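You operate a simulated robot arm through the tools that you are given. There is no shell and no other tool. Be economical: measure what you need, move in short steps, check, and stop when the job is done.

Carry out the task below with a simulated two-armed robot. There is one attempt and no reset: what you move stays moved.

JOB
Thin the GREEN jar with the yellow cup's water, then cap it.
Fine: cup empty, into the white tray; cap tight, jar into the orange holder; spill nothing. Set down upright: what you pick out.

The check looks at the end state, three seconds after you hand in, the way a careful person would. Anything else that was tipped, shoved, dropped, spilled or broken makes it a failure. A push-on lid holds only when it is set on centred and level and pressed home; a screw cap is set on level and turned clockwise until tight.

ROBOT AND FRAMES
Two 7-joint arms with two-finger parallel grippers on one trunk, on a base that drives. Base frame: it is fixed to the floor where the robot stands at the start and does not move with it; the origin is under the middle of the robot, x ahead of it, y to its left, z up. Readings come in mm, rad, newtons and seconds.
The left shoulder is at the start at [70, 163, 1295], the right one opposite. Places, roughly: blue button [400, 500, 900]; green button [400, 900, 900]; inside of the orange holder [600, 700, 900]; outflow valve [500, -300, 900]; shaker switch [400, 800, 900]; stroke dial [600, 500, 900]; top of the pattern table [600, 200, 900]; tray [800, 300, 900]. Payload 3.43 kg a hand.
The tool frame of a hand sits at the grasp point between the pads (the TCP): z along the fingers, y along the line on which they close. The tips reach 34 mm beyond it. Largest opening 128 mm; finger width 24, thickness 12; the body of the gripper, 48 by 130 mm, starts 96 mm behind the TCP.
Orientation is that of the tool frame in the base frame, as [roll, pitch, yaw] about the fixed x, y, z axes, in that order (R = Rz(yaw) Ry(pitch) Rx(roll)). With the fingers straight down and closing along the base's y, the tool's x points along the base's -x, its y along +y and its z along -z.

CONTROLS
- The arms move only by the tool nudge_tool. It takes "left_motion", "right_motion" or both (then of equal length, played together; a hand with none holds still); each is a list of rows, each a list of 7 numbers: the turn, a rotation vector about the tool's x, y, z in rad, then the shift along the tool's x, y, z in mm, then the opening in per cent of the stroke, from 0 (shut) to 100 (fully open). In form: [[rx, ry, rz, x, y, z, jaw], ...]. A call has 1 to 20 rows; each row shifts and turns the commanded pose from where the row before left it, along the tool's axes as they then stand. Rows are played at 5 a second. More than 50 mm and 0.15 rad between two rows, or a gripper value outside its range, and nothing of the call is played. A pose out of reach is approached as far as the arm can. The call stops where the force on the tool passes 40 N (or 10 N more than at its start, if that is more) or the arm is blocked; 0.2 s more then pass. The fingers move at their own pace (about 153 mm/s each) and stop on an object; they squeeze with about 42 N. The grip force told is the motor's: it shows also when the fingers shut on nothing. Time passes only in rows, and 0.2 s behind the last, so rows that do not move let the fingers close. It gives the time, the measured TCP pose, the force on the tool (base axes), the opening and the grip force at its end, in the units of the frame above (readings bear some noise), with the torque about the TCP (base axes, N m) and any sound that the robot's microphone picked up.
- Cameras (640 x 400 px; columns grow to the right, rows downward): "scene" is now at [135.8, 31.6, 1513]; the picture's right is [0.30, -0.95, 0.00], its down [-0.64, -0.21, -0.74] and it looks along [0.70, 0.23, -0.67] (base axes); focal length 234 px, centre (320, 200). "left" rides on the left gripper at [76, 11, -160] in its tool frame; the picture's right is [-0.15, 0.99, 0.00], its down [-0.88, -0.13, -0.46] and it looks along [-0.45, -0.07, 0.89] (tool axes); focal length 234 px, centre (320, 200). "right" rides on the right gripper at [76, -11, -160] in its tool frame; the picture's right is [0.15, 0.99, 0.00], its down [-0.88, 0.13, -0.46] and it looks along [-0.45, 0.07, 0.89] (tool axes); focal length 234 px, centre (320, 200). There is no depth. A picture from a camera that has moved, and an enlarged one, comes with that camera's place and axes in the base frame and with its lens. The place of the scene camera against the robot may be out by one fixed shift of up to 12 mm in any direction.
- get_image(camera): a new picture of that camera. It takes no simulated time.
- raise_lower(by): slides the trunk up (or, below 0, down) by that many mm; the arms and the scene camera ride with it, the base frame stays. It gives what a move gives, with no picture.
- drive_base(legs): drives the robot by 1 to 6 legs, each [ahead, left, turn to the left] in mm, mm and rad, along the robot's own axes; the way and the turn of a leg run together, so that a leg with both is an arc; at most 1500 mm and 3.142 rad a leg. The arms and the cameras ride along, it lands a little off, and it stops where it bumps. It gives what a move gives.
- turn_head(pan, tilt): turns the head with the scene camera to pan (to the left, within 1.501 rad either way) and tilt (down, from -0.506 to 1.204), counted from straight ahead of the robot. It gives what a move gives.
- inspect(camera, box): a new picture of the part [left, top, right, bottom] of that camera's present view, enlarged. It takes no simulated time.
- close_job(): hands the job in; it is judged then, once.

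Go step by step. Nothing tells you exact positions but the pictures and the camera data: compare them with the known pose of the tool, close in by small moves and look again before you grip or let go. The budget is 120 turns and 100 pictures, counting those below and the enlarged ones. Unless the task says otherwise, let go and move clear before handing in, and close with one line.

The tools are called as name(argument=value, ...) on one line, values as JSON. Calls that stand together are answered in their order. nudge_tool: Moves the arms, as the interface text tells. Its arguments: {"type":"object","properties":{"left_motion":{"type":"array","items":{"type":"array","items":{"type":"number"}}},"right_motion":{"type":"array","items":{"type":"array","items":{"type":"number"}}}},"required":[]} The other tools are called the same way: raise_lower (by) slides the trunk up or down; drive_base (legs) drives the base; turn_head (pan, tilt) turns the head that bears the scene camera; get_image (camera) takes a picture; inspect (camera, box) takes an enlarged picture of a part of a camera's view; close_job () hands the job in.

At the start:

```text
time: 0.0
left_position: [278.3, 341.6, 1315.2]
left_tool_rot: [3.139, 0.0, -3.14]
left_ft_force: [0.2, -0.1, 0.3]
left_wrist_torque: [0.0, 0.03, 0.01]
left_opening: 128.1
left_finger_force: 0.0
right_position: [439.7, 43.9, 1243.9]
right_tool_rot: [3.141, 0.0, 3.14]
right_ft_force: [0.3, -0.2, 0.8]
right_wrist_torque: [-0.01, 0.0, -0.01]
right_opening: 128.0
right_finger_force: 0.1
trunk travel left (down, up): [-775.0, 165.0]
robot x, y, heading: [2.3, 1.4, 0.005]
head pan, tilt: [0.311, 0.738]
```

scene: 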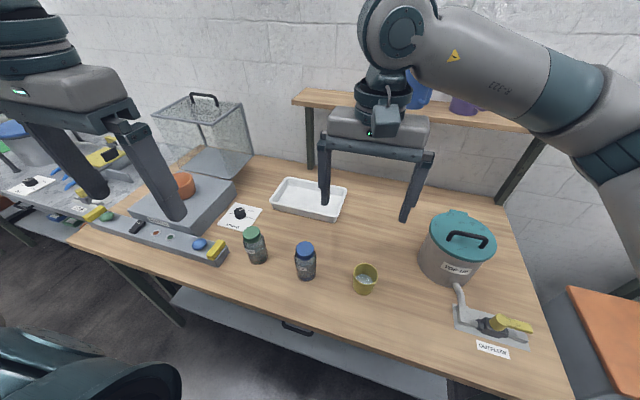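
right: 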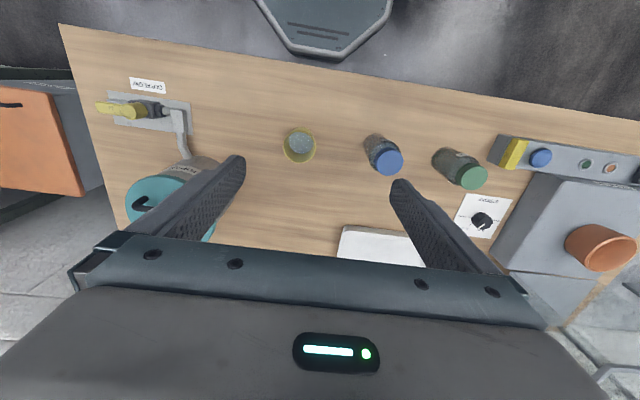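
left: 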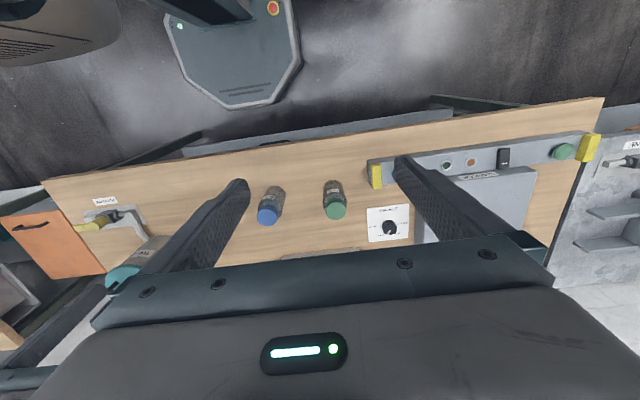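

I see two lidded jars (green and blue), the yellow cup, the white tray, and an orange holder on a grey block. Triangulating the blue lid puts it near z≈975, so the table looks to be near 880, not 220. I'll take a closer look first.

inspect(camera="scene", box=[220, 210, 400, 322])

inspect(camera="scene", box=[60, 150, 300, 300])

inspect(camera="right", box=[260, 100, 640, 338])

```text
3.56 times, centred on (310, 266) of scene
camera zoom: at [135.8, 31.6, 1513.0], right [0.3, -0.95, 0.0], down [-0.64, -0.21, -0.74], along [0.7, 0.23, -0.67], focal length 830 px, centre (356, -35)
```

zoom: 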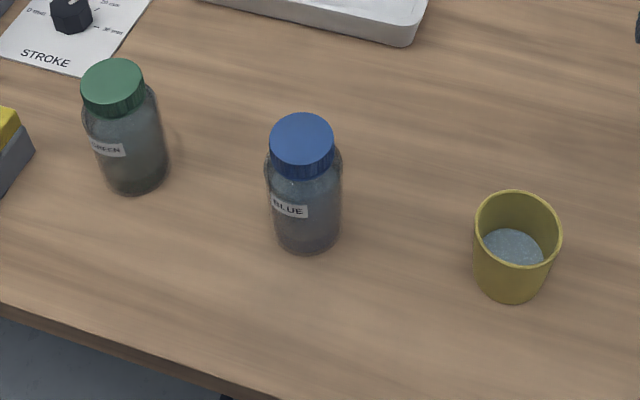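

```text
2.67 times, centred on (180, 225) of scene
camera zoom: at [135.8, 31.6, 1513.0], right [0.3, -0.95, 0.0], down [-0.64, -0.21, -0.74], along [0.7, 0.23, -0.67], focal length 623 px, centre (693, 133)
```

zoom: 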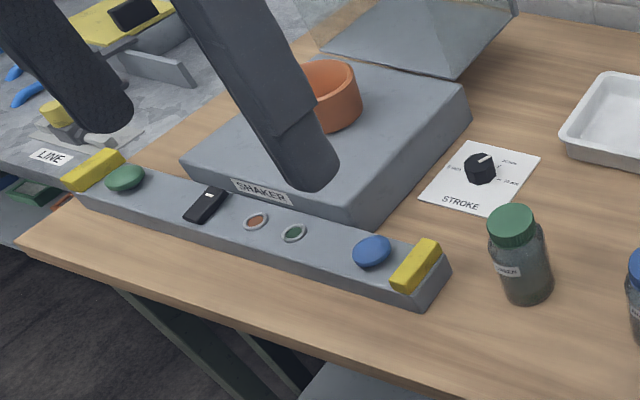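

```text
1.68 times, centred on (450, 219) of right
camera zoom: at [363.4, 31.9, 1404.2], right [-0.15, 0.99, 0.0], down [0.88, 0.13, 0.46], along [0.45, 0.07, -0.89], focal length 394 px, centre (102, 168)
```

zoom: 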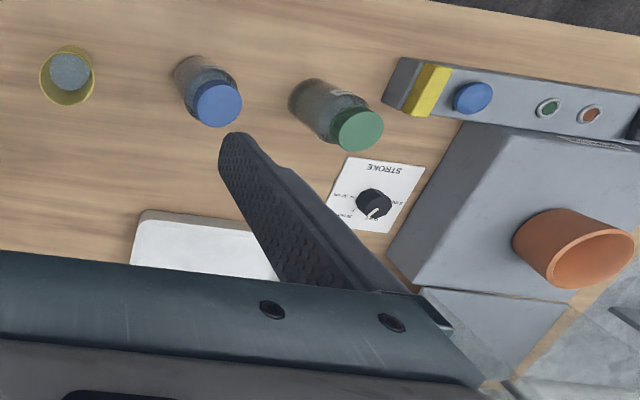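

The table items look like this: green jar near (482, 345) with its lid top at about z 990, blue jar near (481, 185), and cup near (476, 13) with its rim at about 960. I'll shift the base left and lower the trunk partway so both hands suit the jar.

drive_base(legs=[[0, 150, 0]])

raise_lower(by=-150)

get_image(camera="scene")

get_image(camera="right")

get_image(camera="left")

```text
time: 1.4
left_position: [277.6, 491.5, 1315.3]
left_tool_rot: [3.14, 0.0, -3.14]
left_ft_force: [0.2, -0.1, -0.3]
left_wrist_torque: [-0.02, -0.01, -0.02]
left_opening: 128.1
left_finger_force: 0.1
right_position: [438.1, 193.7, 1244.6]
right_tool_rot: [3.14, 0.0, -3.14]
right_ft_force: [0.9, -0.1, -0.6]
right_wrist_torque: [0.06, -0.01, 0.02]
right_opening: 128.0
right_finger_force: 0.0
trunk travel left (down, up): [-775.0, 165.0]
robot x, y, heading: [2.1, 153.0, 0.006]
head pan, tilt: [0.311, 0.738]
```

```text
time: 3.1
left_position: [278.0, 494.6, 1165.2]
left_tool_rot: [-3.141, -0.001, -3.14]
left_ft_force: [0.6, 0.9, 0.0]
left_wrist_torque: [-0.02, -0.02, -0.02]
left_opening: 128.0
left_finger_force: 0.1
right_position: [438.5, 195.7, 1094.4]
right_tool_rot: [-3.142, 0.001, 3.142]
right_ft_force: [0.0, -0.6, -0.1]
right_wrist_torque: [0.02, 0.02, 0.01]
right_opening: 127.9
right_finger_force: 0.0
trunk travel left (down, up): [-625.0, 315.0]
robot x, y, heading: [-3.4, 150.4, 0.005]
head pan, tilt: [0.311, 0.738]
```

```text
93 pictures are left
camera scene: at [135.5, 184.2, 1363.1], right [0.31, -0.95, 0.0], down [-0.64, -0.21, -0.74], along [0.7, 0.23, -0.67], focal length 234 px, centre (320, 200)
```

scene: 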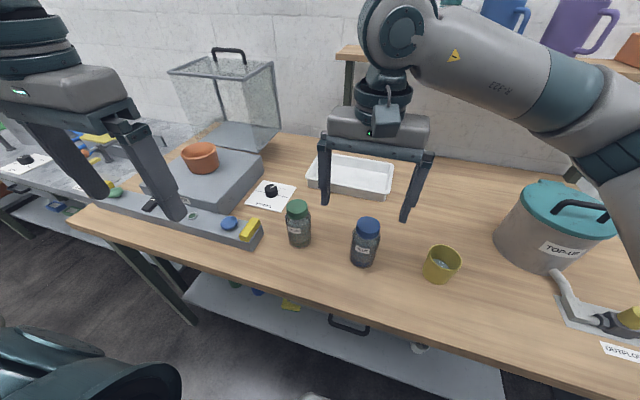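

```text
92 pictures are left
camera right: at [363.1, 184.6, 1254.4], right [-0.15, 0.99, 0.0], down [0.88, 0.13, 0.46], along [0.45, 0.07, -0.89], focal length 234 px, centre (320, 200)
```

right: 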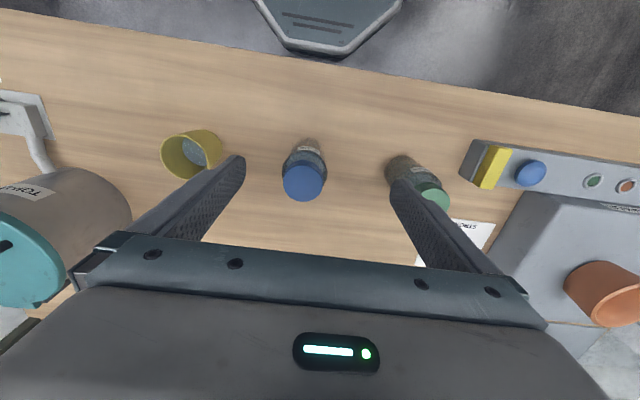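

```text
91 pictures are left
camera left: at [202.9, 505.2, 1322.8], right [0.14, 0.99, 0.0], down [0.88, -0.13, 0.46], along [0.45, -0.07, -0.89], focal length 234 px, centre (320, 200)
```

left: 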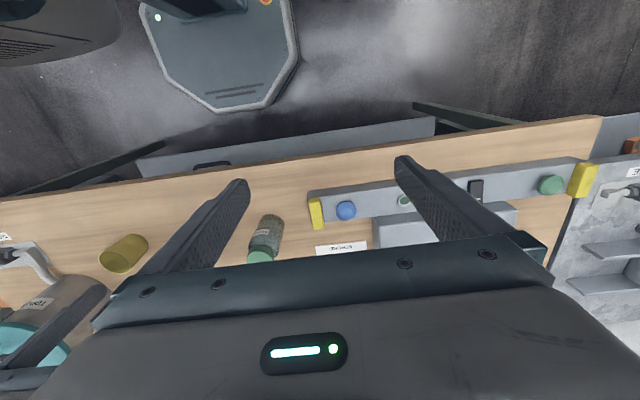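

Lid height is about 979 and the table is about 880. Next I bring the left hand forward, then yaw it a quarter turn so it can later grip the jar from the left side.

nudge_tool(left_motion=[[0, 0, 0, -40, 0, 0, 100], [0, 0, 0, -40, 0, 0, 100], [0, 0, 0, -40, 0, 0, 100], [0, 0, 0, -40, 0, 0, 100], [0, 0, 0, -40, 0, 0, 100], [0, 0, -0.1428, 0, 0, 0, 100], [0, 0, -0.1428, 0, 0, 0, 100], [0, 0, -0.1428, 0, 0, 0, 100], [0, 0, -0.1428, 0, 0, 0, 100], [0, 0, -0.1428, 0, 0, 0, 100], [0, 0, -0.1428, 0, 0, 0, 100], [0, 0, -0.1428, 0, 0, 0, 100], [0, 0, -0.1428, 0, 0, 0, 100], [0, 0, -0.1428, 0, 0, 0, 100], [0, 0, -0.1428, 0, 0, 0, 100], [0, 0, -0.1428, 0, 0, 0, 100]])

get_image(camera="left")

```text
time: 6.5
left_position: [477.7, 494.9, 1164.4]
left_tool_rot: [3.141, 0.0, -1.569]
left_ft_force: [-0.8, -0.6, 0.0]
left_wrist_torque: [-0.02, 0.01, -0.03]
left_opening: 128.2
left_finger_force: 0.1
right_position: [438.3, 196.6, 1093.9]
right_tool_rot: [3.14, 0.0, -3.14]
right_ft_force: [0.5, 1.2, -0.1]
right_wrist_torque: [0.03, -0.03, -0.05]
right_opening: 127.7
right_finger_force: 0.1
trunk travel left (down, up): [-625.0, 315.0]
robot x, y, heading: [-1.9, 155.3, 0.001]
head pan, tilt: [0.311, 0.738]
```

```text
90 pictures are left
camera left: at [467.4, 418.1, 1322.4], right [-0.99, 0.14, 0.0], down [0.13, 0.88, 0.46], along [0.07, 0.45, -0.89], focal length 234 px, centre (320, 200)
```

left: 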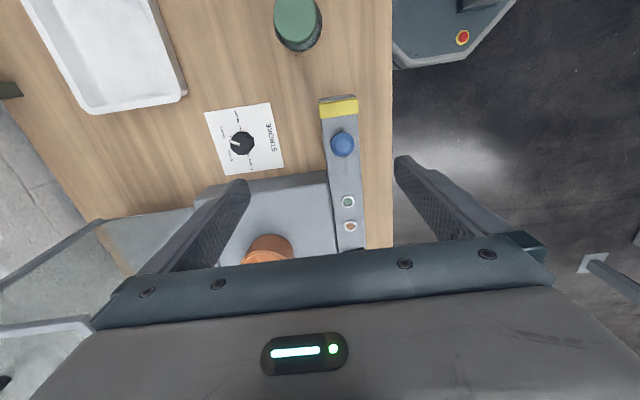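

The green jar is at about (485, 352.5) with its lid top at z≈980. Next I tilt the left hand 45° and bring it to a pre-grasp point up and to the left of the jar.

nudge_tool(left_motion=[[0, 0.131, 0, 0, 0, 0, 100], [0, 0.131, 0, 0, 0, 0, 100], [0, 0.131, 0, 0, 0, 0, 100], [0, 0.131, 0, 0, 0, 0, 100], [0, 0.131, 0, 0, 0, 0, 100], [0, 0.13, 0, 0, 0, 0, 100], [0, 0, 0, -18.2, -1.75, 34, 100], [0, 0, 0, -18.2, -1.75, 34, 100], [0, 0, 0, -18.2, -1.75, 34, 100], [0, 0, 0, -18.2, -1.75, 34, 100]])

get_image(camera="left")

get_image(camera="scene")

```text
time: 8.7
left_position: [485.0, 453.3, 1016.3]
left_tool_rot: [-3.142, -0.783, -1.57]
left_ft_force: [0.5, 0.2, -0.2]
left_wrist_torque: [0.0, -0.01, -0.06]
left_opening: 127.7
left_finger_force: 0.0
right_position: [439.4, 197.7, 1093.3]
right_tool_rot: [3.142, -0.004, 3.14]
right_ft_force: [1.3, 0.5, -1.0]
right_wrist_torque: [0.01, -0.02, -0.03]
right_opening: 127.9
right_finger_force: 0.0
trunk travel left (down, up): [-625.0, 315.0]
robot x, y, heading: [2.0, 150.6, -0.001]
head pan, tilt: [0.311, 0.738]
```

```text
89 pictures are left
camera left: at [474.8, 511.2, 1181.6], right [-0.99, 0.1, -0.1], down [0.13, 0.94, -0.3], along [0.07, -0.31, -0.95], focal length 234 px, centre (320, 200)
```

left: 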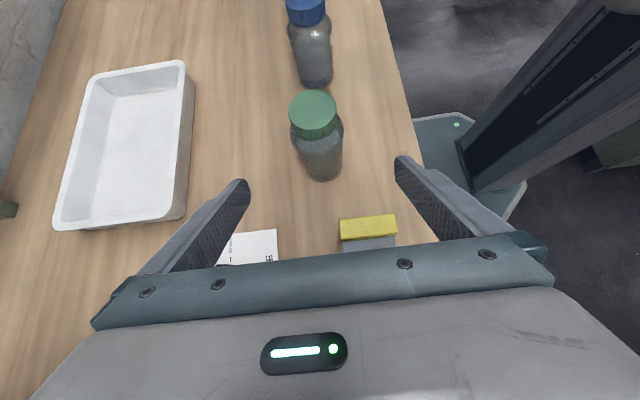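

```text
88 pictures are left
camera scene: at [136.6, 184.1, 1363.0], right [0.31, -0.95, 0.0], down [-0.64, -0.21, -0.74], along [0.7, 0.23, -0.67], focal length 234 px, centre (320, 200)
```

scene: 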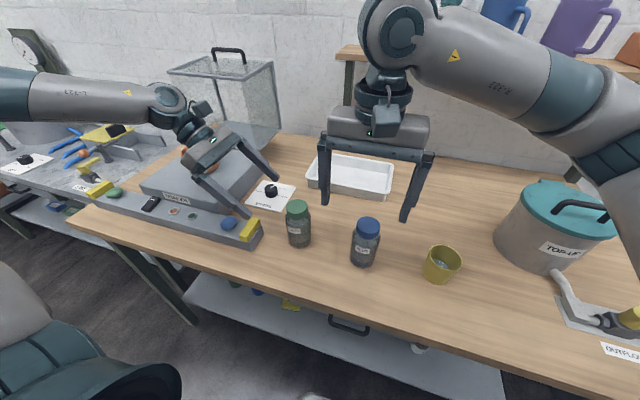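

The green jar is clear ahead of the fingers. I'll zoom in to refine its position.

inspect(camera="left", box=[240, 60, 400, 160])

inspect(camera="left", box=[240, 100, 400, 200])

```text
4.00 times, centred on (320, 110) of left
camera zoom: at [474.8, 511.2, 1181.6], right [-0.99, 0.1, -0.1], down [0.13, 0.94, -0.3], along [0.07, -0.31, -0.95], focal length 937 px, centre (320, 560)
```

zoom: 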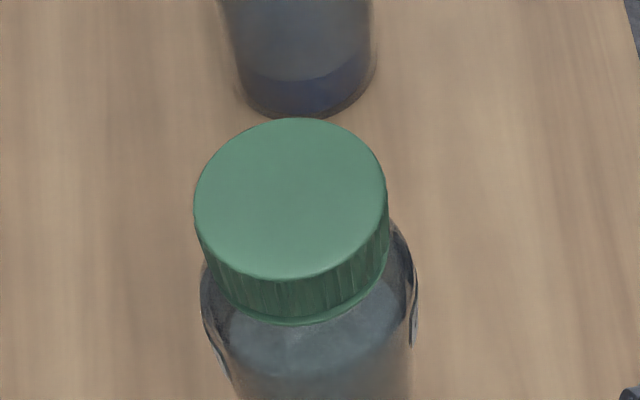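

```text
4.00 times, centred on (320, 150) of left
camera zoom: at [474.8, 511.2, 1181.6], right [-0.99, 0.1, -0.1], down [0.13, 0.94, -0.3], along [0.07, -0.31, -0.95], focal length 937 px, centre (320, 400)
```

zoom: 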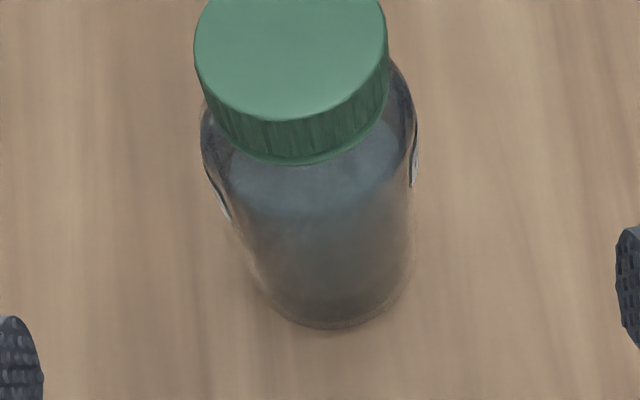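

The lid measures about 50 mm across and the jar about 59 mm, centred near (486, 350). I'll advance most of the way along the tool axis with the fingers open, then look.

nudge_tool(left_motion=[[0, 0, 0, 1, -0.3, 25, 100], [0, 0, 0, 1, -0.3, 25, 100], [0, 0, 0, 1, -0.4, 25, 100], [0, 0, 0, 0.5, 0, 25, 100]])

get_image(camera="left")

inspect(camera="scene", box=[200, 160, 400, 285])

```text
time: 9.7
left_position: [487.0, 376.5, 948.2]
left_tool_rot: [3.142, -0.784, -1.569]
left_ft_force: [0.3, 0.7, 0.0]
left_wrist_torque: [-0.02, 0.02, 0.0]
left_opening: 128.1
left_finger_force: 0.1
right_position: [439.7, 197.0, 1093.3]
right_tool_rot: [3.142, -0.001, 3.14]
right_ft_force: [0.3, -0.2, 0.3]
right_wrist_torque: [0.02, 0.05, -0.04]
right_opening: 128.1
right_finger_force: 0.1
trunk travel left (down, up): [-625.0, 315.0]
robot x, y, heading: [-1.6, 150.9, -0.003]
head pan, tilt: [0.311, 0.738]
```

```text
85 pictures are left
camera left: at [476.1, 436.2, 1112.9], right [-0.99, 0.1, -0.1], down [0.13, 0.95, -0.3], along [0.07, -0.31, -0.95], focal length 234 px, centre (320, 200)
```

left: 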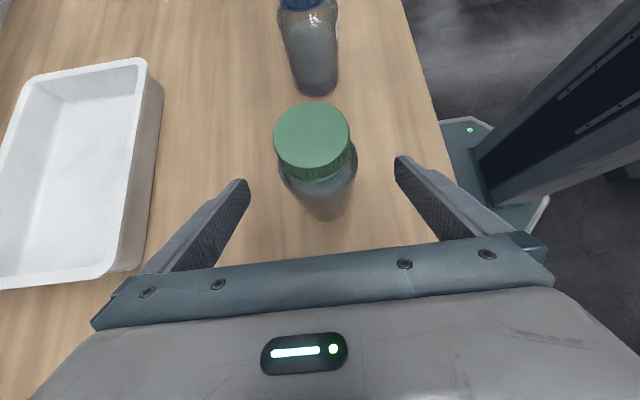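

```text
3.20 times, centred on (300, 222) of scene
camera zoom: at [136.7, 183.6, 1362.9], right [0.31, -0.95, 0.0], down [-0.64, -0.21, -0.74], along [0.7, 0.23, -0.67], focal length 747 px, centre (384, 128)
```

zoom: 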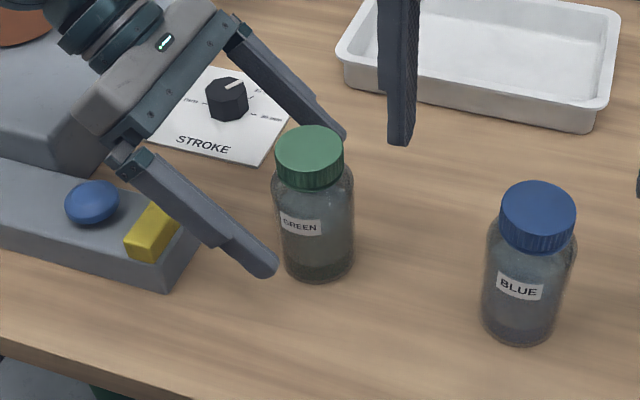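

The lid centre is confirmed at about (486, 349.5, 983) and the table is around 866. I'll go in the final 41 mm and close on the jar body.

nudge_tool(left_motion=[[0, 0, 0, -1.5, 0.3, 20, 100], [0, 0, 0, -1.8, 0.2, 20.8, 100], [0, 0, 0, 0, 0, 0, 60], [0, 0, 0, 0, 0, 0, 40], [0, 0, 0, 0, 0, 0, 20], [0, 0, 0, 0, 0, 0, 20], [0, 0, 0, 0, 0, 0, 20]])

get_image(camera="left")

inspect(camera="scene", box=[200, 160, 400, 285])

```text
time: 11.3
left_position: [484.6, 353.7, 919.7]
left_tool_rot: [3.14, -0.785, -1.57]
left_ft_force: [-1.6, 0.6, -0.7]
left_wrist_torque: [0.03, -0.04, 0.02]
left_opening: 62.2
left_finger_force: 41.6
right_position: [439.3, 196.8, 1093.9]
right_tool_rot: [3.141, 0.0, -3.141]
right_ft_force: [0.1, -0.3, 0.0]
right_wrist_torque: [0.02, -0.03, 0.01]
right_opening: 127.9
right_finger_force: 0.0
trunk travel left (down, up): [-625.0, 315.0]
robot x, y, heading: [0.6, 153.3, 0.003]
head pan, tilt: [0.311, 0.738]
```

```text
83 pictures are left
camera left: at [474.1, 411.3, 1083.9], right [-0.99, 0.1, -0.1], down [0.13, 0.95, -0.3], along [0.07, -0.31, -0.95], focal length 234 px, centre (320, 200)
```

left: 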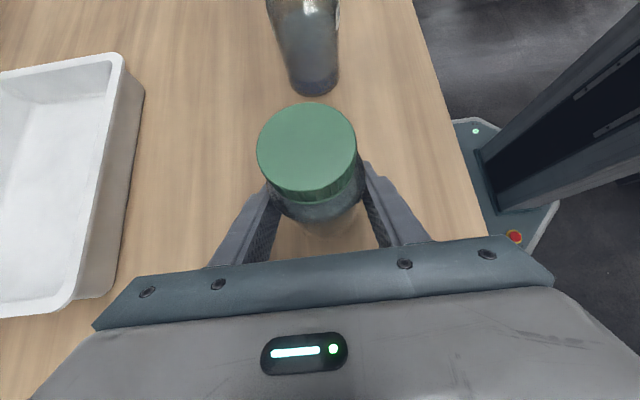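

```text
3.20 times, centred on (300, 222) of scene
camera zoom: at [135.4, 184.1, 1363.1], right [0.31, -0.95, 0.0], down [-0.64, -0.21, -0.74], along [0.7, 0.23, -0.67], focal length 747 px, centre (384, 128)
```

zoom: 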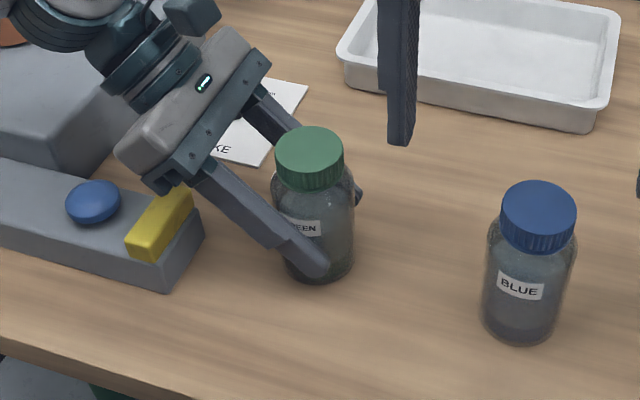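

The jar is gripped, but the left hand's camera would crowd the right hand above the cap. I'll open, lower the tilt to about 25° above horizontal around the same point, and regrip.

nudge_tool(left_motion=[[0, 0, 0, 0, 0, 0, 100], [0, 0, 0, 0, 0, 0, 100], [0, 0.117, 0, 0, 0, 0, 100], [0, 0.116, 0, 0, 0, 0, 100], [0, 0.116, 0, 0, 0, 0, 100]])

get_image(camera="left")

inspect(camera="scene", box=[200, 160, 400, 285])

```text
time: 12.5
left_position: [485.4, 349.3, 919.9]
left_tool_rot: [-3.138, -1.136, -1.577]
left_ft_force: [1.4, -1.8, 7.8]
left_wrist_torque: [0.95, 0.14, -0.05]
left_opening: 127.9
left_finger_force: 0.0
right_position: [438.8, 196.6, 1093.5]
right_tool_rot: [3.141, 0.001, 3.141]
right_ft_force: [-0.1, -0.1, 0.2]
right_wrist_torque: [0.04, -0.05, -0.03]
right_opening: 128.0
right_finger_force: 0.0
trunk travel left (down, up): [-625.0, 315.0]
robot x, y, heading: [0.7, 155.7, 0.003]
head pan, tilt: [0.311, 0.738]
```

```text
81 pictures are left
camera left: at [474.4, 463.0, 1055.0], right [-0.99, 0.06, -0.14], down [0.13, 0.78, -0.61], along [0.07, -0.62, -0.78], focal length 234 px, centre (320, 200)
```

left: 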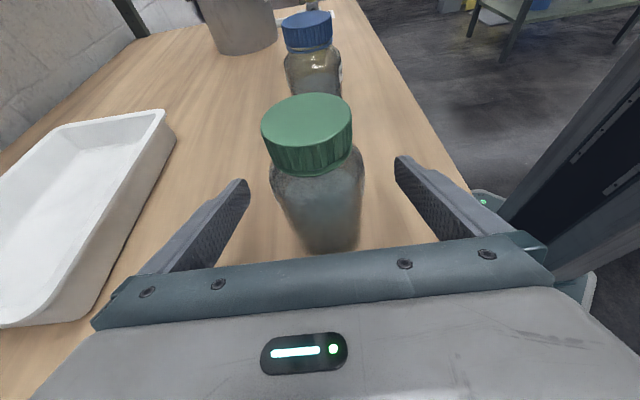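

```text
3.20 times, centred on (300, 222) of scene
camera zoom: at [134.5, 183.6, 1363.4], right [0.31, -0.95, 0.0], down [-0.64, -0.21, -0.74], along [0.7, 0.23, -0.67], focal length 747 px, centre (384, 128)
```

zoom: 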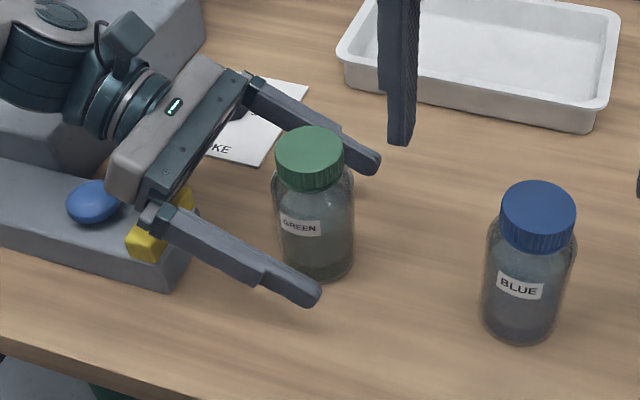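

There is an 8 N upward force, so the hand's underside is touching the control strip. I'll tilt back up a little until it's clear.

nudge_tool(left_motion=[[0, -0.08, 0, 0, 0, 0, 100], [0, -0.08, 0, 0, 0, 0, 100], [0, 0, 0, 0, 0, 0, 100]])

inspect(camera="scene", box=[200, 160, 320, 235])

```text
time: 13.3
left_position: [485.3, 351.2, 918.0]
left_tool_rot: [-3.141, -0.974, -1.569]
left_ft_force: [0.9, 0.4, 0.4]
left_wrist_torque: [-0.01, -0.03, 0.05]
left_opening: 128.0
left_finger_force: 0.0
right_position: [439.2, 197.9, 1094.0]
right_tool_rot: [-3.139, -0.001, 3.14]
right_ft_force: [0.4, 0.3, 0.3]
right_wrist_torque: [-0.02, -0.02, -0.03]
right_opening: 127.9
right_finger_force: 0.1
trunk travel left (down, up): [-625.0, 315.0]
robot x, y, heading: [-0.5, 153.0, 0.001]
head pan, tilt: [0.311, 0.738]
```

```text
5.33 times, centred on (260, 198) of scene
camera zoom: at [136.0, 184.9, 1363.0], right [0.31, -0.95, 0.0], down [-0.64, -0.21, -0.74], along [0.7, 0.23, -0.67], focal length 1245 px, centre (640, 213)
```

zoom: 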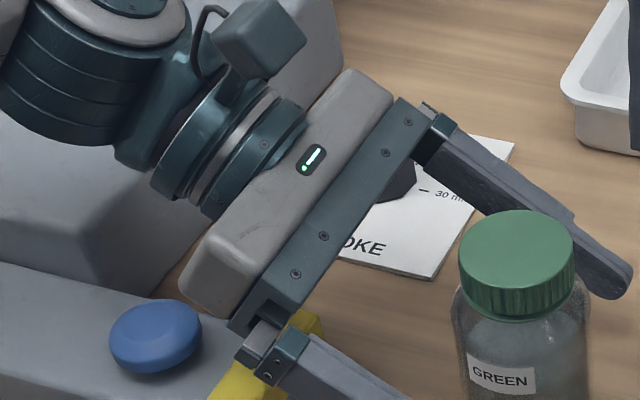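

The hand is clear now. I'll regrip the jar with the left hand and bring the right hand above the cap, turning it about 1 rad clockwise to leave room to unscrew.

nudge_tool(left_motion=[[0, 0, 0, 0, 0, 0, 60], [0, 0, 0, 0, 0, 0, 40], [0, 0, 0, 0, 0, 0, 20], [0, 0, 0, 0, 0, 0, 20], [0, 0, 0, 0, 0, 0, 20], [0, 0, 0, 0, 0, 0, 20], [0, 0, 0, 0, 0, 0, 20], [0, 0, 0, 0, 0, 0, 20], [0, 0, 0, 0, 0, 0, 20], [0, 0, 0, 0, 0, 0, 20], [0, 0, 0, 0, 0, 0, 20], [0, 0, 0, 0, 0, 0, 20], [0, 0, 0, 0, 0, 0, 20]], right_motion=[[0, 0, 0, -9.3, 30.7, 6.8, 100], [0, 0, 0, -9.3, 30.7, 6.8, 80], [0, 0, 0, -9.3, 30.7, 6.8, 60], [0, 0, 0, -9.3, 30.7, 6.8, 60], [0, 0, 0, -9.3, 30.7, 6.8, 60], [0, 0, 0.14, 0, 0, 0, 60], [0, 0, 0.14, 0, 0, 0, 60], [0, 0, 0.14, 0, 0, 0, 60], [0, 0, 0.14, 0, 0, 0, 60], [0, 0, 0.14, 0, 0, 0, 60], [0, 0, 0.14, 0, 0, 0, 60], [0, 0, 0.14, 0, 0, 0, 60], [0, 0, 0, 0, 0, 0, 60]])

get_image(camera="right")

get_image(camera="left")

get_image(camera="scene")

```text
time: 16.1
left_position: [485.2, 352.1, 918.4]
left_tool_rot: [-3.141, -0.974, -1.57]
left_ft_force: [0.7, 0.1, 6.9]
left_wrist_torque: [0.2, -0.06, 0.02]
left_opening: 62.4
left_finger_force: 41.8
right_position: [484.4, 349.9, 1060.8]
right_tool_rot: [-3.141, -0.001, 2.162]
right_ft_force: [0.7, -0.5, 0.0]
right_wrist_torque: [0.01, -0.01, -0.01]
right_opening: 76.7
right_finger_force: 0.1
trunk travel left (down, up): [-625.0, 315.0]
robot x, y, heading: [-1.6, 156.4, -0.002]
head pan, tilt: [0.311, 0.738]
```

```text
78 pictures are left
camera right: at [432.9, 405.5, 1220.5], right [0.74, 0.67, 0.0], down [0.6, -0.66, 0.46], along [0.31, -0.34, -0.89], focal length 234 px, centre (320, 200)
```

right: 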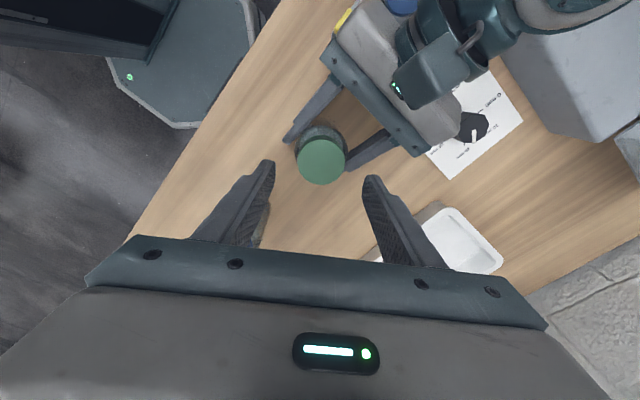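

```text
77 pictures are left
camera left: at [474.6, 439.6, 1069.4], right [-0.99, 0.08, -0.12], down [0.13, 0.87, -0.47], along [0.07, -0.48, -0.87], focal length 234 px, centre (320, 200)
```

left: 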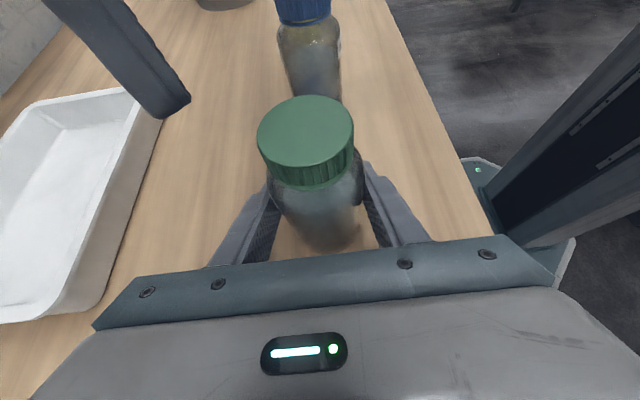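

```text
76 pictures are left
camera scene: at [135.2, 184.0, 1363.1], right [0.31, -0.95, 0.0], down [-0.64, -0.21, -0.74], along [0.7, 0.23, -0.67], focal length 234 px, centre (320, 200)
```

scene: 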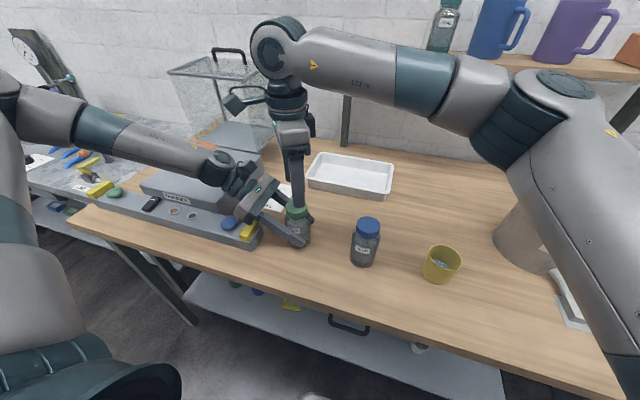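

The right hand sits over the cap centre to within about 1 mm. I'll descend so the tips reach about 966 and grip the cap.

nudge_tool(right_motion=[[0, 0, 0, -0.5, 1.1, 20, 60], [0, 0, 0, 0, 0, 20, 60], [0, 0, 0, 0, 0, 19, 60], [0, 0, 0, 0, 0, 0, 45], [0, 0, 0, 0, 0, 0, 30], [0, 0, 0, 0, 0, 0, 30], [0, 0, 0, 0, 0, 0, 30]])

get_image(camera="left")

inspect(camera="scene", box=[220, 150, 380, 250])

```text
time: 17.7
left_position: [485.5, 350.5, 917.7]
left_tool_rot: [-3.14, -0.975, -1.571]
left_ft_force: [2.8, 2.4, 6.9]
left_wrist_torque: [-0.14, 0.12, 0.06]
left_opening: 62.2
left_finger_force: 41.7
right_position: [486.3, 349.4, 1002.4]
right_tool_rot: [-3.141, -0.001, 2.161]
right_ft_force: [-2.7, -3.2, 0.1]
right_wrist_torque: [-0.07, 0.09, 0.0]
right_opening: 49.8
right_finger_force: 42.4
trunk travel left (down, up): [-625.0, 315.0]
robot x, y, heading: [-1.7, 150.1, 0.003]
head pan, tilt: [0.311, 0.738]
```

```text
75 pictures are left
camera left: at [474.5, 439.6, 1069.4], right [-0.99, 0.08, -0.12], down [0.13, 0.87, -0.47], along [0.07, -0.48, -0.87], focal length 234 px, centre (320, 200)
```

left: 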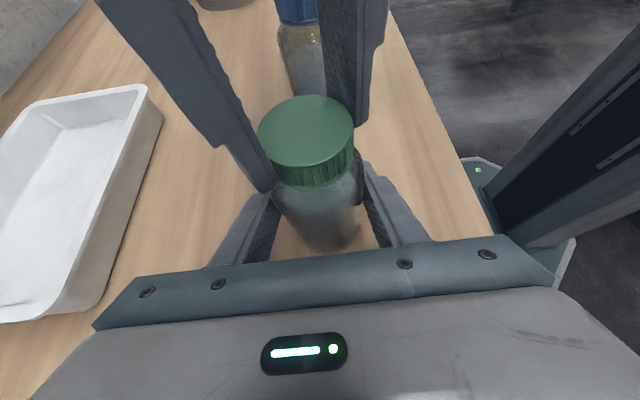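

```text
4.00 times, centred on (300, 200) of scene
camera zoom: at [135.1, 183.9, 1363.1], right [0.31, -0.95, 0.0], down [-0.64, -0.21, -0.74], along [0.7, 0.23, -0.67], focal length 934 px, centre (400, 200)
```

zoom: 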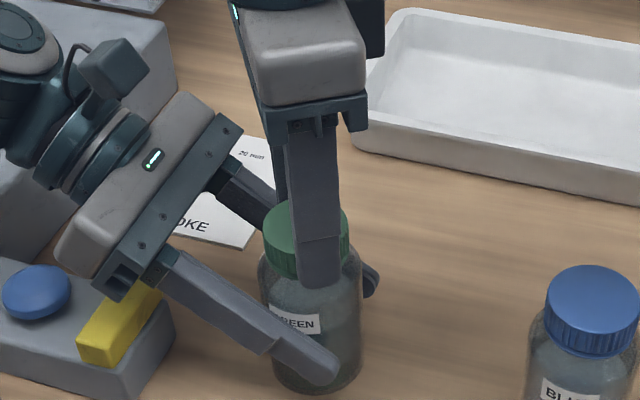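

The cap is gripped at 49.8 mm. I'll turn counter-clockwise a little and watch the torque.

nudge_tool(right_motion=[[0, 0, -0.12, 0, 0, -0.05, 30], [0, 0, -0.12, 0, 0, -0.05, 30], [0, 0, -0.12, 0, 0, -0.05, 30], [0, 0, -0.12, 0, 0, -0.05, 30]])

```text
time: 18.7
left_position: [484.7, 351.1, 919.5]
left_tool_rot: [-3.14, -0.974, -1.571]
left_ft_force: [-1.4, 5.6, 8.3]
left_wrist_torque: [0.07, -0.36, -0.01]
left_opening: 62.3
left_finger_force: 41.3
right_position: [486.2, 349.8, 1001.7]
right_tool_rot: [-3.141, -0.001, 2.645]
right_ft_force: [3.0, -5.5, -0.9]
right_wrist_torque: [-0.17, -0.09, 0.0]
right_opening: 49.8
right_finger_force: 41.5
trunk travel left (down, up): [-625.0, 315.0]
robot x, y, heading: [0.0, 152.0, 0.003]
head pan, tilt: [0.311, 0.738]
```

It turned freely, with the wrist following. I'll continue.

nudge_tool(right_motion=[[0, 0, -0.14, 0, 0, -0.06, 30], [0, 0, -0.14, 0, 0, -0.06, 30], [0, 0, -0.14, 0, 0, -0.06, 30], [0, 0, -0.14, 0, 0, -0.06, 30], [0, 0, -0.14, 0, 0, -0.06, 30], [0, 0, -0.14, 0, 0, -0.06, 30], [0, 0, -0.14, 0, 0, -0.06, 30], [0, 0, -0.14, 0, 0, -0.06, 30], [0, 0, -0.14, 0, 0, -0.06, 30], [0, 0, -0.14, 0, 0, -0.06, 30], [0, 0, -0.14, 0, 0, -0.06, 30], [0, 0, -0.14, 0, 0, -0.06, 30], [0, 0, 0, 0, 0, 0, 30]])

get_image(camera="left")

inspect(camera="scene", box=[220, 150, 380, 250])

```text
time: 21.5
left_position: [484.7, 350.7, 918.8]
left_tool_rot: [-3.14, -0.976, -1.57]
left_ft_force: [-1.5, -6.2, 5.9]
left_wrist_torque: [0.75, -0.24, -0.03]
left_opening: 62.1
left_finger_force: 42.6
right_position: [484.6, 350.2, 1004.1]
right_tool_rot: [-3.14, 0.001, -1.958]
right_ft_force: [5.1, 8.1, 3.0]
right_wrist_torque: [0.22, -0.13, 0.02]
right_opening: 49.3
right_finger_force: 41.7
trunk travel left (down, up): [-625.0, 315.0]
robot x, y, heading: [0.4, 150.8, 0.002]
head pan, tilt: [0.311, 0.738]
```

```text
73 pictures are left
camera left: at [474.5, 439.5, 1069.3], right [-0.99, 0.08, -0.12], down [0.13, 0.87, -0.47], along [0.07, -0.48, -0.87], focal length 234 px, centre (320, 200)
```

left: 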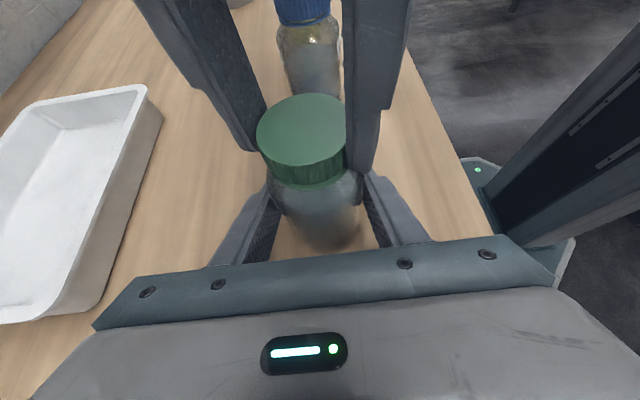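

```text
4.00 times, centred on (300, 200) of scene
camera zoom: at [135.5, 184.3, 1363.1], right [0.31, -0.95, 0.0], down [-0.64, -0.21, -0.74], along [0.7, 0.23, -0.67], focal length 934 px, centre (400, 200)
```

zoom: 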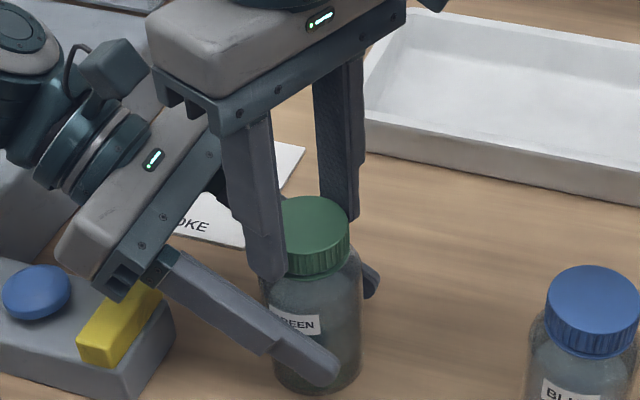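

I've turned about 124° in total so far. I'll test whether the cap is free with a small lift.

nudge_tool(right_motion=[[0, 0, 0, 0, 0, -2, 30], [0, 0, 0, 0, 0, 0, 30]])

inspect(camera="left", box=[240, 80, 400, 180])

```text
time: 22.1
left_position: [485.4, 350.7, 918.8]
left_tool_rot: [3.141, -0.975, -1.571]
left_ft_force: [-3.0, -12.4, 9.2]
left_wrist_torque: [0.7, 0.0, 0.0]
left_opening: 62.3
left_finger_force: 42.3
right_position: [485.4, 351.8, 1005.0]
right_tool_rot: [3.139, 0.0, -1.96]
right_ft_force: [1.7, 13.1, -11.6]
right_wrist_torque: [0.45, -0.1, 0.0]
right_opening: 49.3
right_finger_force: 42.4
trunk travel left (down, up): [-625.0, 315.0]
robot x, y, heading: [-2.8, 156.9, 0.003]
head pan, tilt: [0.311, 0.738]
```

```text
4.00 times, centred on (320, 130) of left
camera zoom: at [474.8, 439.3, 1069.3], right [-0.99, 0.08, -0.12], down [0.13, 0.87, -0.47], along [0.07, -0.48, -0.87], focal length 937 px, centre (320, 480)
```

zoom: 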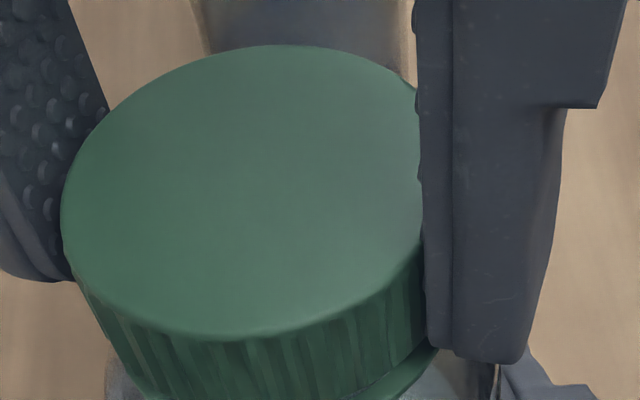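

It's still threaded (−12 N when lifted). I'll undo the lift and keep turning.

nudge_tool(right_motion=[[0, 0, -0.14, 0, 0, 1.0, 30], [0, 0, -0.14, 0, 0, 0, 30], [0, 0, -0.14, 0, 0, -0.06, 30], [0, 0, -0.14, 0, 0, -0.06, 30], [0, 0, -0.14, 0, 0, -0.06, 30], [0, 0, -0.14, 0, 0, -0.06, 30], [0, 0, -0.14, 0, 0, -0.06, 30], [0, 0, -0.14, 0, 0, -0.06, 30], [0, 0, 0, 0, 0, 0, 30]])

```text
time: 24.1
left_position: [485.1, 350.8, 918.4]
left_tool_rot: [-3.14, -0.974, -1.572]
left_ft_force: [13.6, -17.8, 4.5]
left_wrist_torque: [0.67, 0.61, 0.04]
left_opening: 62.3
left_finger_force: 42.0
right_position: [487.1, 350.5, 1004.7]
right_tool_rot: [3.139, -0.001, -1.611]
right_ft_force: [-12.8, 17.5, -1.1]
right_wrist_torque: [0.54, 0.37, -0.02]
right_opening: 48.8
right_finger_force: 41.7
right hand out of reach, approached as far as the arm can: row 3, 4, 5, 6, 7, 8
trunk travel left (down, up): [-625.0, 315.0]
robot x, y, heading: [-1.1, 152.1, 0.003]
head pan, tilt: [0.311, 0.738]
```

The wrist limit is reached near yaw −1.6. I'll open, rise slightly, and rotate back clockwise for another bite.

nudge_tool(right_motion=[[0, 0, 0, 0, 0, 0, 60], [0, 0, 0, 0, 0, 0, 60], [0, 0, 0.145, 0, 0, -10, 60], [0, 0, 0.145, 0, 0, 0, 60], [0, 0, 0.145, 0, 0, 0, 60], [0, 0, 0.145, 0, 0, 0, 60], [0, 0, 0.145, 0, 0, 0, 60], [0, 0, 0.145, 0, 0, 0, 60], [0, 0, 0.145, 0, 0, 0, 60], [0, 0, 0.145, 0, 0, 0, 60], [0, 0, 0.145, 0, 0, 0, 60], [0, 0, 0.145, 0, 0, 0, 60], [0, 0, 0.145, 0, 0, 0, 60], [0, 0, 0.145, 0, 0, 0, 60], [0, 0, 0.145, 0, 0, 0, 60], [0, 0, 0.145, 0, 0, 0, 60], [0, 0, 0.145, 0, 0, 0, 60], [0, 0, 0.145, 0, 0, 0, 60], [0, 0, 0.145, 0, 0, 0, 60], [0, 0, 0.145, 0, 0, 0, 60]])

get_image(camera="left")

```text
time: 28.3
left_position: [484.2, 350.8, 918.8]
left_tool_rot: [-3.14, -0.974, -1.571]
left_ft_force: [0.5, 2.3, 6.6]
left_wrist_torque: [-0.08, -0.07, 0.03]
left_opening: 62.2
left_finger_force: 42.1
right_position: [486.1, 350.4, 1015.5]
right_tool_rot: [-3.141, 0.001, 2.06]
right_ft_force: [-0.8, -0.7, -0.5]
right_wrist_torque: [0.01, 0.01, -0.01]
right_opening: 76.7
right_finger_force: 0.1
trunk travel left (down, up): [-625.0, 315.0]
robot x, y, heading: [-0.3, 152.1, 0.004]
head pan, tilt: [0.311, 0.738]
```

```text
70 pictures are left
camera left: at [474.3, 439.8, 1069.3], right [-0.99, 0.08, -0.12], down [0.13, 0.87, -0.47], along [0.07, -0.48, -0.87], focal length 234 px, centre (320, 200)
```

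left: 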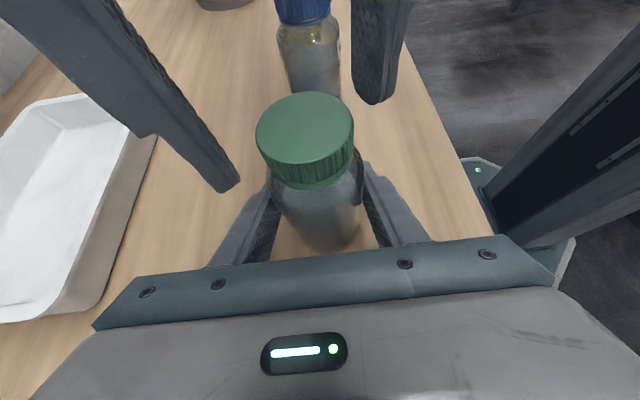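

I'll continue clockwise another 1.5 rad, descend and regrip.

nudge_tool(right_motion=[[0, 0, 0.145, 0, 0, 0, 60], [0, 0, 0.145, 0, 0, 0, 60], [0, 0, 0.145, 0, 0, 0, 60], [0, 0, 0.145, 0, 0, 0, 60], [0, 0, 0.145, 0, 0, 0, 60], [0, 0, 0.145, 0, 0, 0, 60], [0, 0, 0.145, 0, 0, 0, 60], [0, 0, 0.145, 0, 0, 0, 60], [0, 0, 0.145, 0, 0, 0, 60], [0, 0, 0.145, 0, 0, 0, 60], [0, 0, 0, 0, 0, 11, 60], [0, 0, 0, 0, 0, 0, 40], [0, 0, 0, 0, 0, 0, 30], [0, 0, 0, 0, 0, 0, 30], [0, 0, 0, 0, 0, 0, 30]])

get_image(camera="left")

```text
time: 31.5
left_position: [484.0, 351.6, 918.0]
left_tool_rot: [-3.139, -0.974, -1.571]
left_ft_force: [1.8, -7.7, 2.1]
left_wrist_torque: [0.45, 0.13, 0.02]
left_opening: 62.1
left_finger_force: 41.2
right_position: [485.1, 350.2, 1004.4]
right_tool_rot: [3.141, 0.0, 0.609]
right_ft_force: [-4.0, 10.3, 0.6]
right_wrist_torque: [0.32, 0.11, -0.01]
right_opening: 48.4
right_finger_force: 42.1
trunk travel left (down, up): [-625.0, 315.0]
robot x, y, heading: [-1.3, 152.2, 0.006]
head pan, tilt: [0.311, 0.738]
```

```text
69 pictures are left
camera left: at [474.5, 439.7, 1069.3], right [-0.99, 0.08, -0.12], down [0.13, 0.87, -0.47], along [0.07, -0.48, -0.87], focal length 234 px, centre (320, 200)
```

left: 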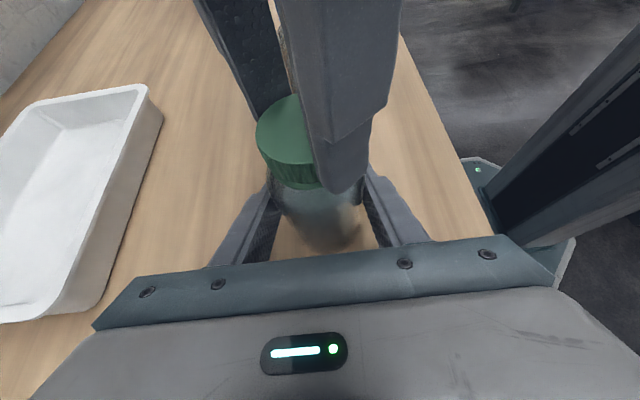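

Regripped at yaw 0.61. Turning counter-clockwise again.

nudge_tool(right_motion=[[0, 0, -0.145, 0, 0, -0.07, 30], [0, 0, -0.145, 0, 0, -0.07, 30], [0, 0, -0.145, 0, 0, -0.07, 30], [0, 0, -0.145, 0, 0, -0.07, 30], [0, 0, -0.145, 0, 0, -0.07, 30], [0, 0, -0.145, 0, 0, -0.07, 30], [0, 0, -0.145, 0, 0, -0.07, 30], [0, 0, -0.145, 0, 0, -0.07, 30], [0, 0, -0.145, 0, 0, -0.07, 30], [0, 0, -0.145, 0, 0, -0.07, 30], [0, 0, -0.145, 0, 0, -0.07, 30], [0, 0, -0.145, 0, 0, -0.07, 30], [0, 0, -0.145, 0, 0, -0.07, 30], [0, 0, -0.145, 0, 0, -0.07, 30], [0, 0, -0.145, 0, 0, -0.07, 30], [0, 0, -0.145, 0, 0, -0.07, 30], [0, 0, -0.145, 0, 0, -0.07, 30], [0, 0, -0.145, 0, 0, -0.07, 30], [0, 0, -0.145, 0, 0, -0.07, 30], [0, 0, -0.145, 0, 0, -0.07, 30]])

inspect(camera="left", box=[240, 80, 400, 180])

```text
time: 35.7
left_position: [485.6, 350.5, 919.1]
left_tool_rot: [-3.139, -0.974, -1.574]
left_ft_force: [6.7, 0.7, 6.8]
left_wrist_torque: [-0.04, -0.15, 0.08]
left_opening: 62.0
left_finger_force: 42.1
right_position: [486.6, 350.0, 1006.4]
right_tool_rot: [-3.139, 0.002, -2.771]
right_ft_force: [-3.9, 1.1, 0.0]
right_wrist_torque: [0.01, 0.14, -0.02]
right_opening: 48.1
right_finger_force: 42.1
trunk travel left (down, up): [-625.0, 315.0]
robot x, y, heading: [2.0, 154.6, 0.007]
head pan, tilt: [0.311, 0.738]
```

```text
4.00 times, centred on (320, 130) of left
camera zoom: at [474.6, 439.6, 1069.3], right [-0.99, 0.08, -0.12], down [0.13, 0.87, -0.47], along [0.07, -0.48, -0.87], focal length 937 px, centre (320, 480)
```

zoom: 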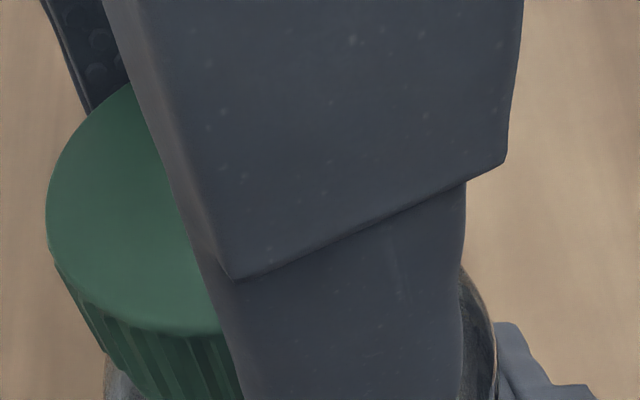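

About 5.4 rad turned in total and forces are low. I'll test a lift.

nudge_tool(right_motion=[[0, 0, 0, 0, 0, -2, 30], [0, 0, 0, 0, 0, -1, 30], [0, 0, 0, 0, 0, 0, 30]])

```text
time: 36.5
left_position: [483.6, 351.0, 919.2]
left_tool_rot: [-3.141, -0.973, -1.57]
left_ft_force: [1.8, 0.2, 7.1]
left_wrist_torque: [-0.1, -0.38, 0.02]
left_opening: 62.2
left_finger_force: 41.9
right_position: [486.5, 349.5, 1008.3]
right_tool_rot: [3.141, -0.001, -2.77]
right_ft_force: [-0.1, 0.0, -0.1]
right_wrist_torque: [0.06, 0.01, -0.01]
right_opening: 48.3
right_finger_force: 41.6
trunk travel left (down, up): [-625.0, 315.0]
robot x, y, heading: [-1.5, 154.0, -0.001]
head pan, tilt: [0.311, 0.738]
```

No resistance, so the cap is free. I'll lift it straight up.

nudge_tool(right_motion=[[0, 0, 0, 0, 0, -10, 30], [0, 0, 0, 0, 0, -15, 30], [0, 0, 0, 0, 0, -25, 30], [0, 0, 0, 0, 0, -25, 30], [0, 0, 0, 0, 0, -25, 30]])

get_image(camera="left")

get_image(camera="scene")

get_image(camera="right")

```text
time: 37.7
left_position: [485.4, 350.6, 917.7]
left_tool_rot: [-3.141, -0.974, -1.57]
left_ft_force: [-0.7, -0.2, 6.2]
left_wrist_torque: [-0.18, -0.15, 0.03]
left_opening: 62.2
left_finger_force: 42.0
right_position: [486.1, 349.2, 1109.7]
right_tool_rot: [3.141, 0.0, -2.771]
right_ft_force: [0.6, -0.2, 0.6]
right_wrist_torque: [0.0, 0.01, -0.02]
right_opening: 47.7
right_finger_force: 41.7
trunk travel left (down, up): [-625.0, 315.0]
robot x, y, heading: [-2.3, 156.5, 0.001]
head pan, tilt: [0.311, 0.738]
```

```text
67 pictures are left
camera left: at [474.3, 439.5, 1069.3], right [-0.99, 0.08, -0.12], down [0.13, 0.87, -0.47], along [0.07, -0.48, -0.87], focal length 234 px, centre (320, 200)
```

left: 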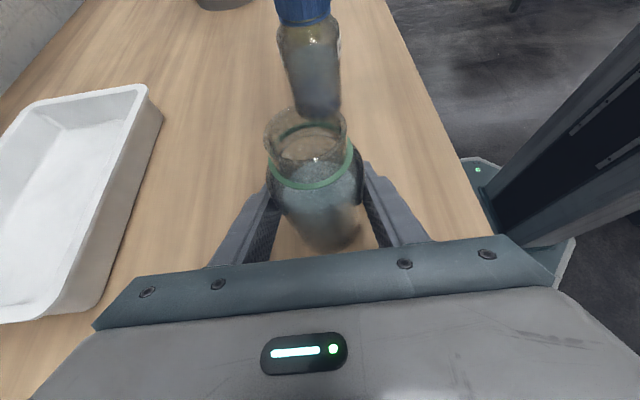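

```text
66 pictures are left
camera scene: at [134.9, 183.8, 1363.1], right [0.31, -0.95, 0.0], down [-0.64, -0.21, -0.74], along [0.7, 0.23, -0.67], focal length 234 px, centre (320, 200)
```

scene: 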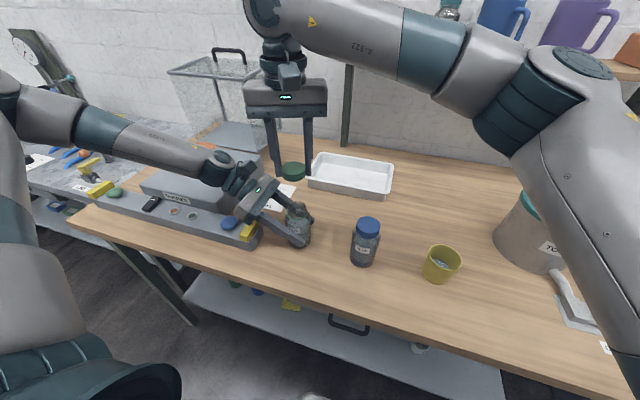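

```text
65 pictures are left
camera right: at [419.3, 310.3, 1269.0], right [-0.49, 0.87, 0.0], down [0.77, 0.44, 0.46], along [0.4, 0.23, -0.89], focal length 234 px, centre (320, 200)
```

right: 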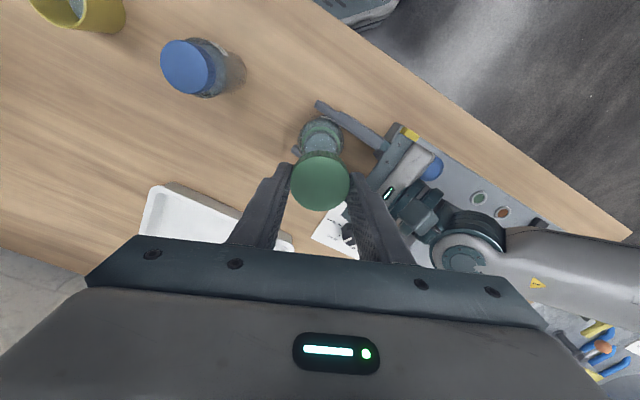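

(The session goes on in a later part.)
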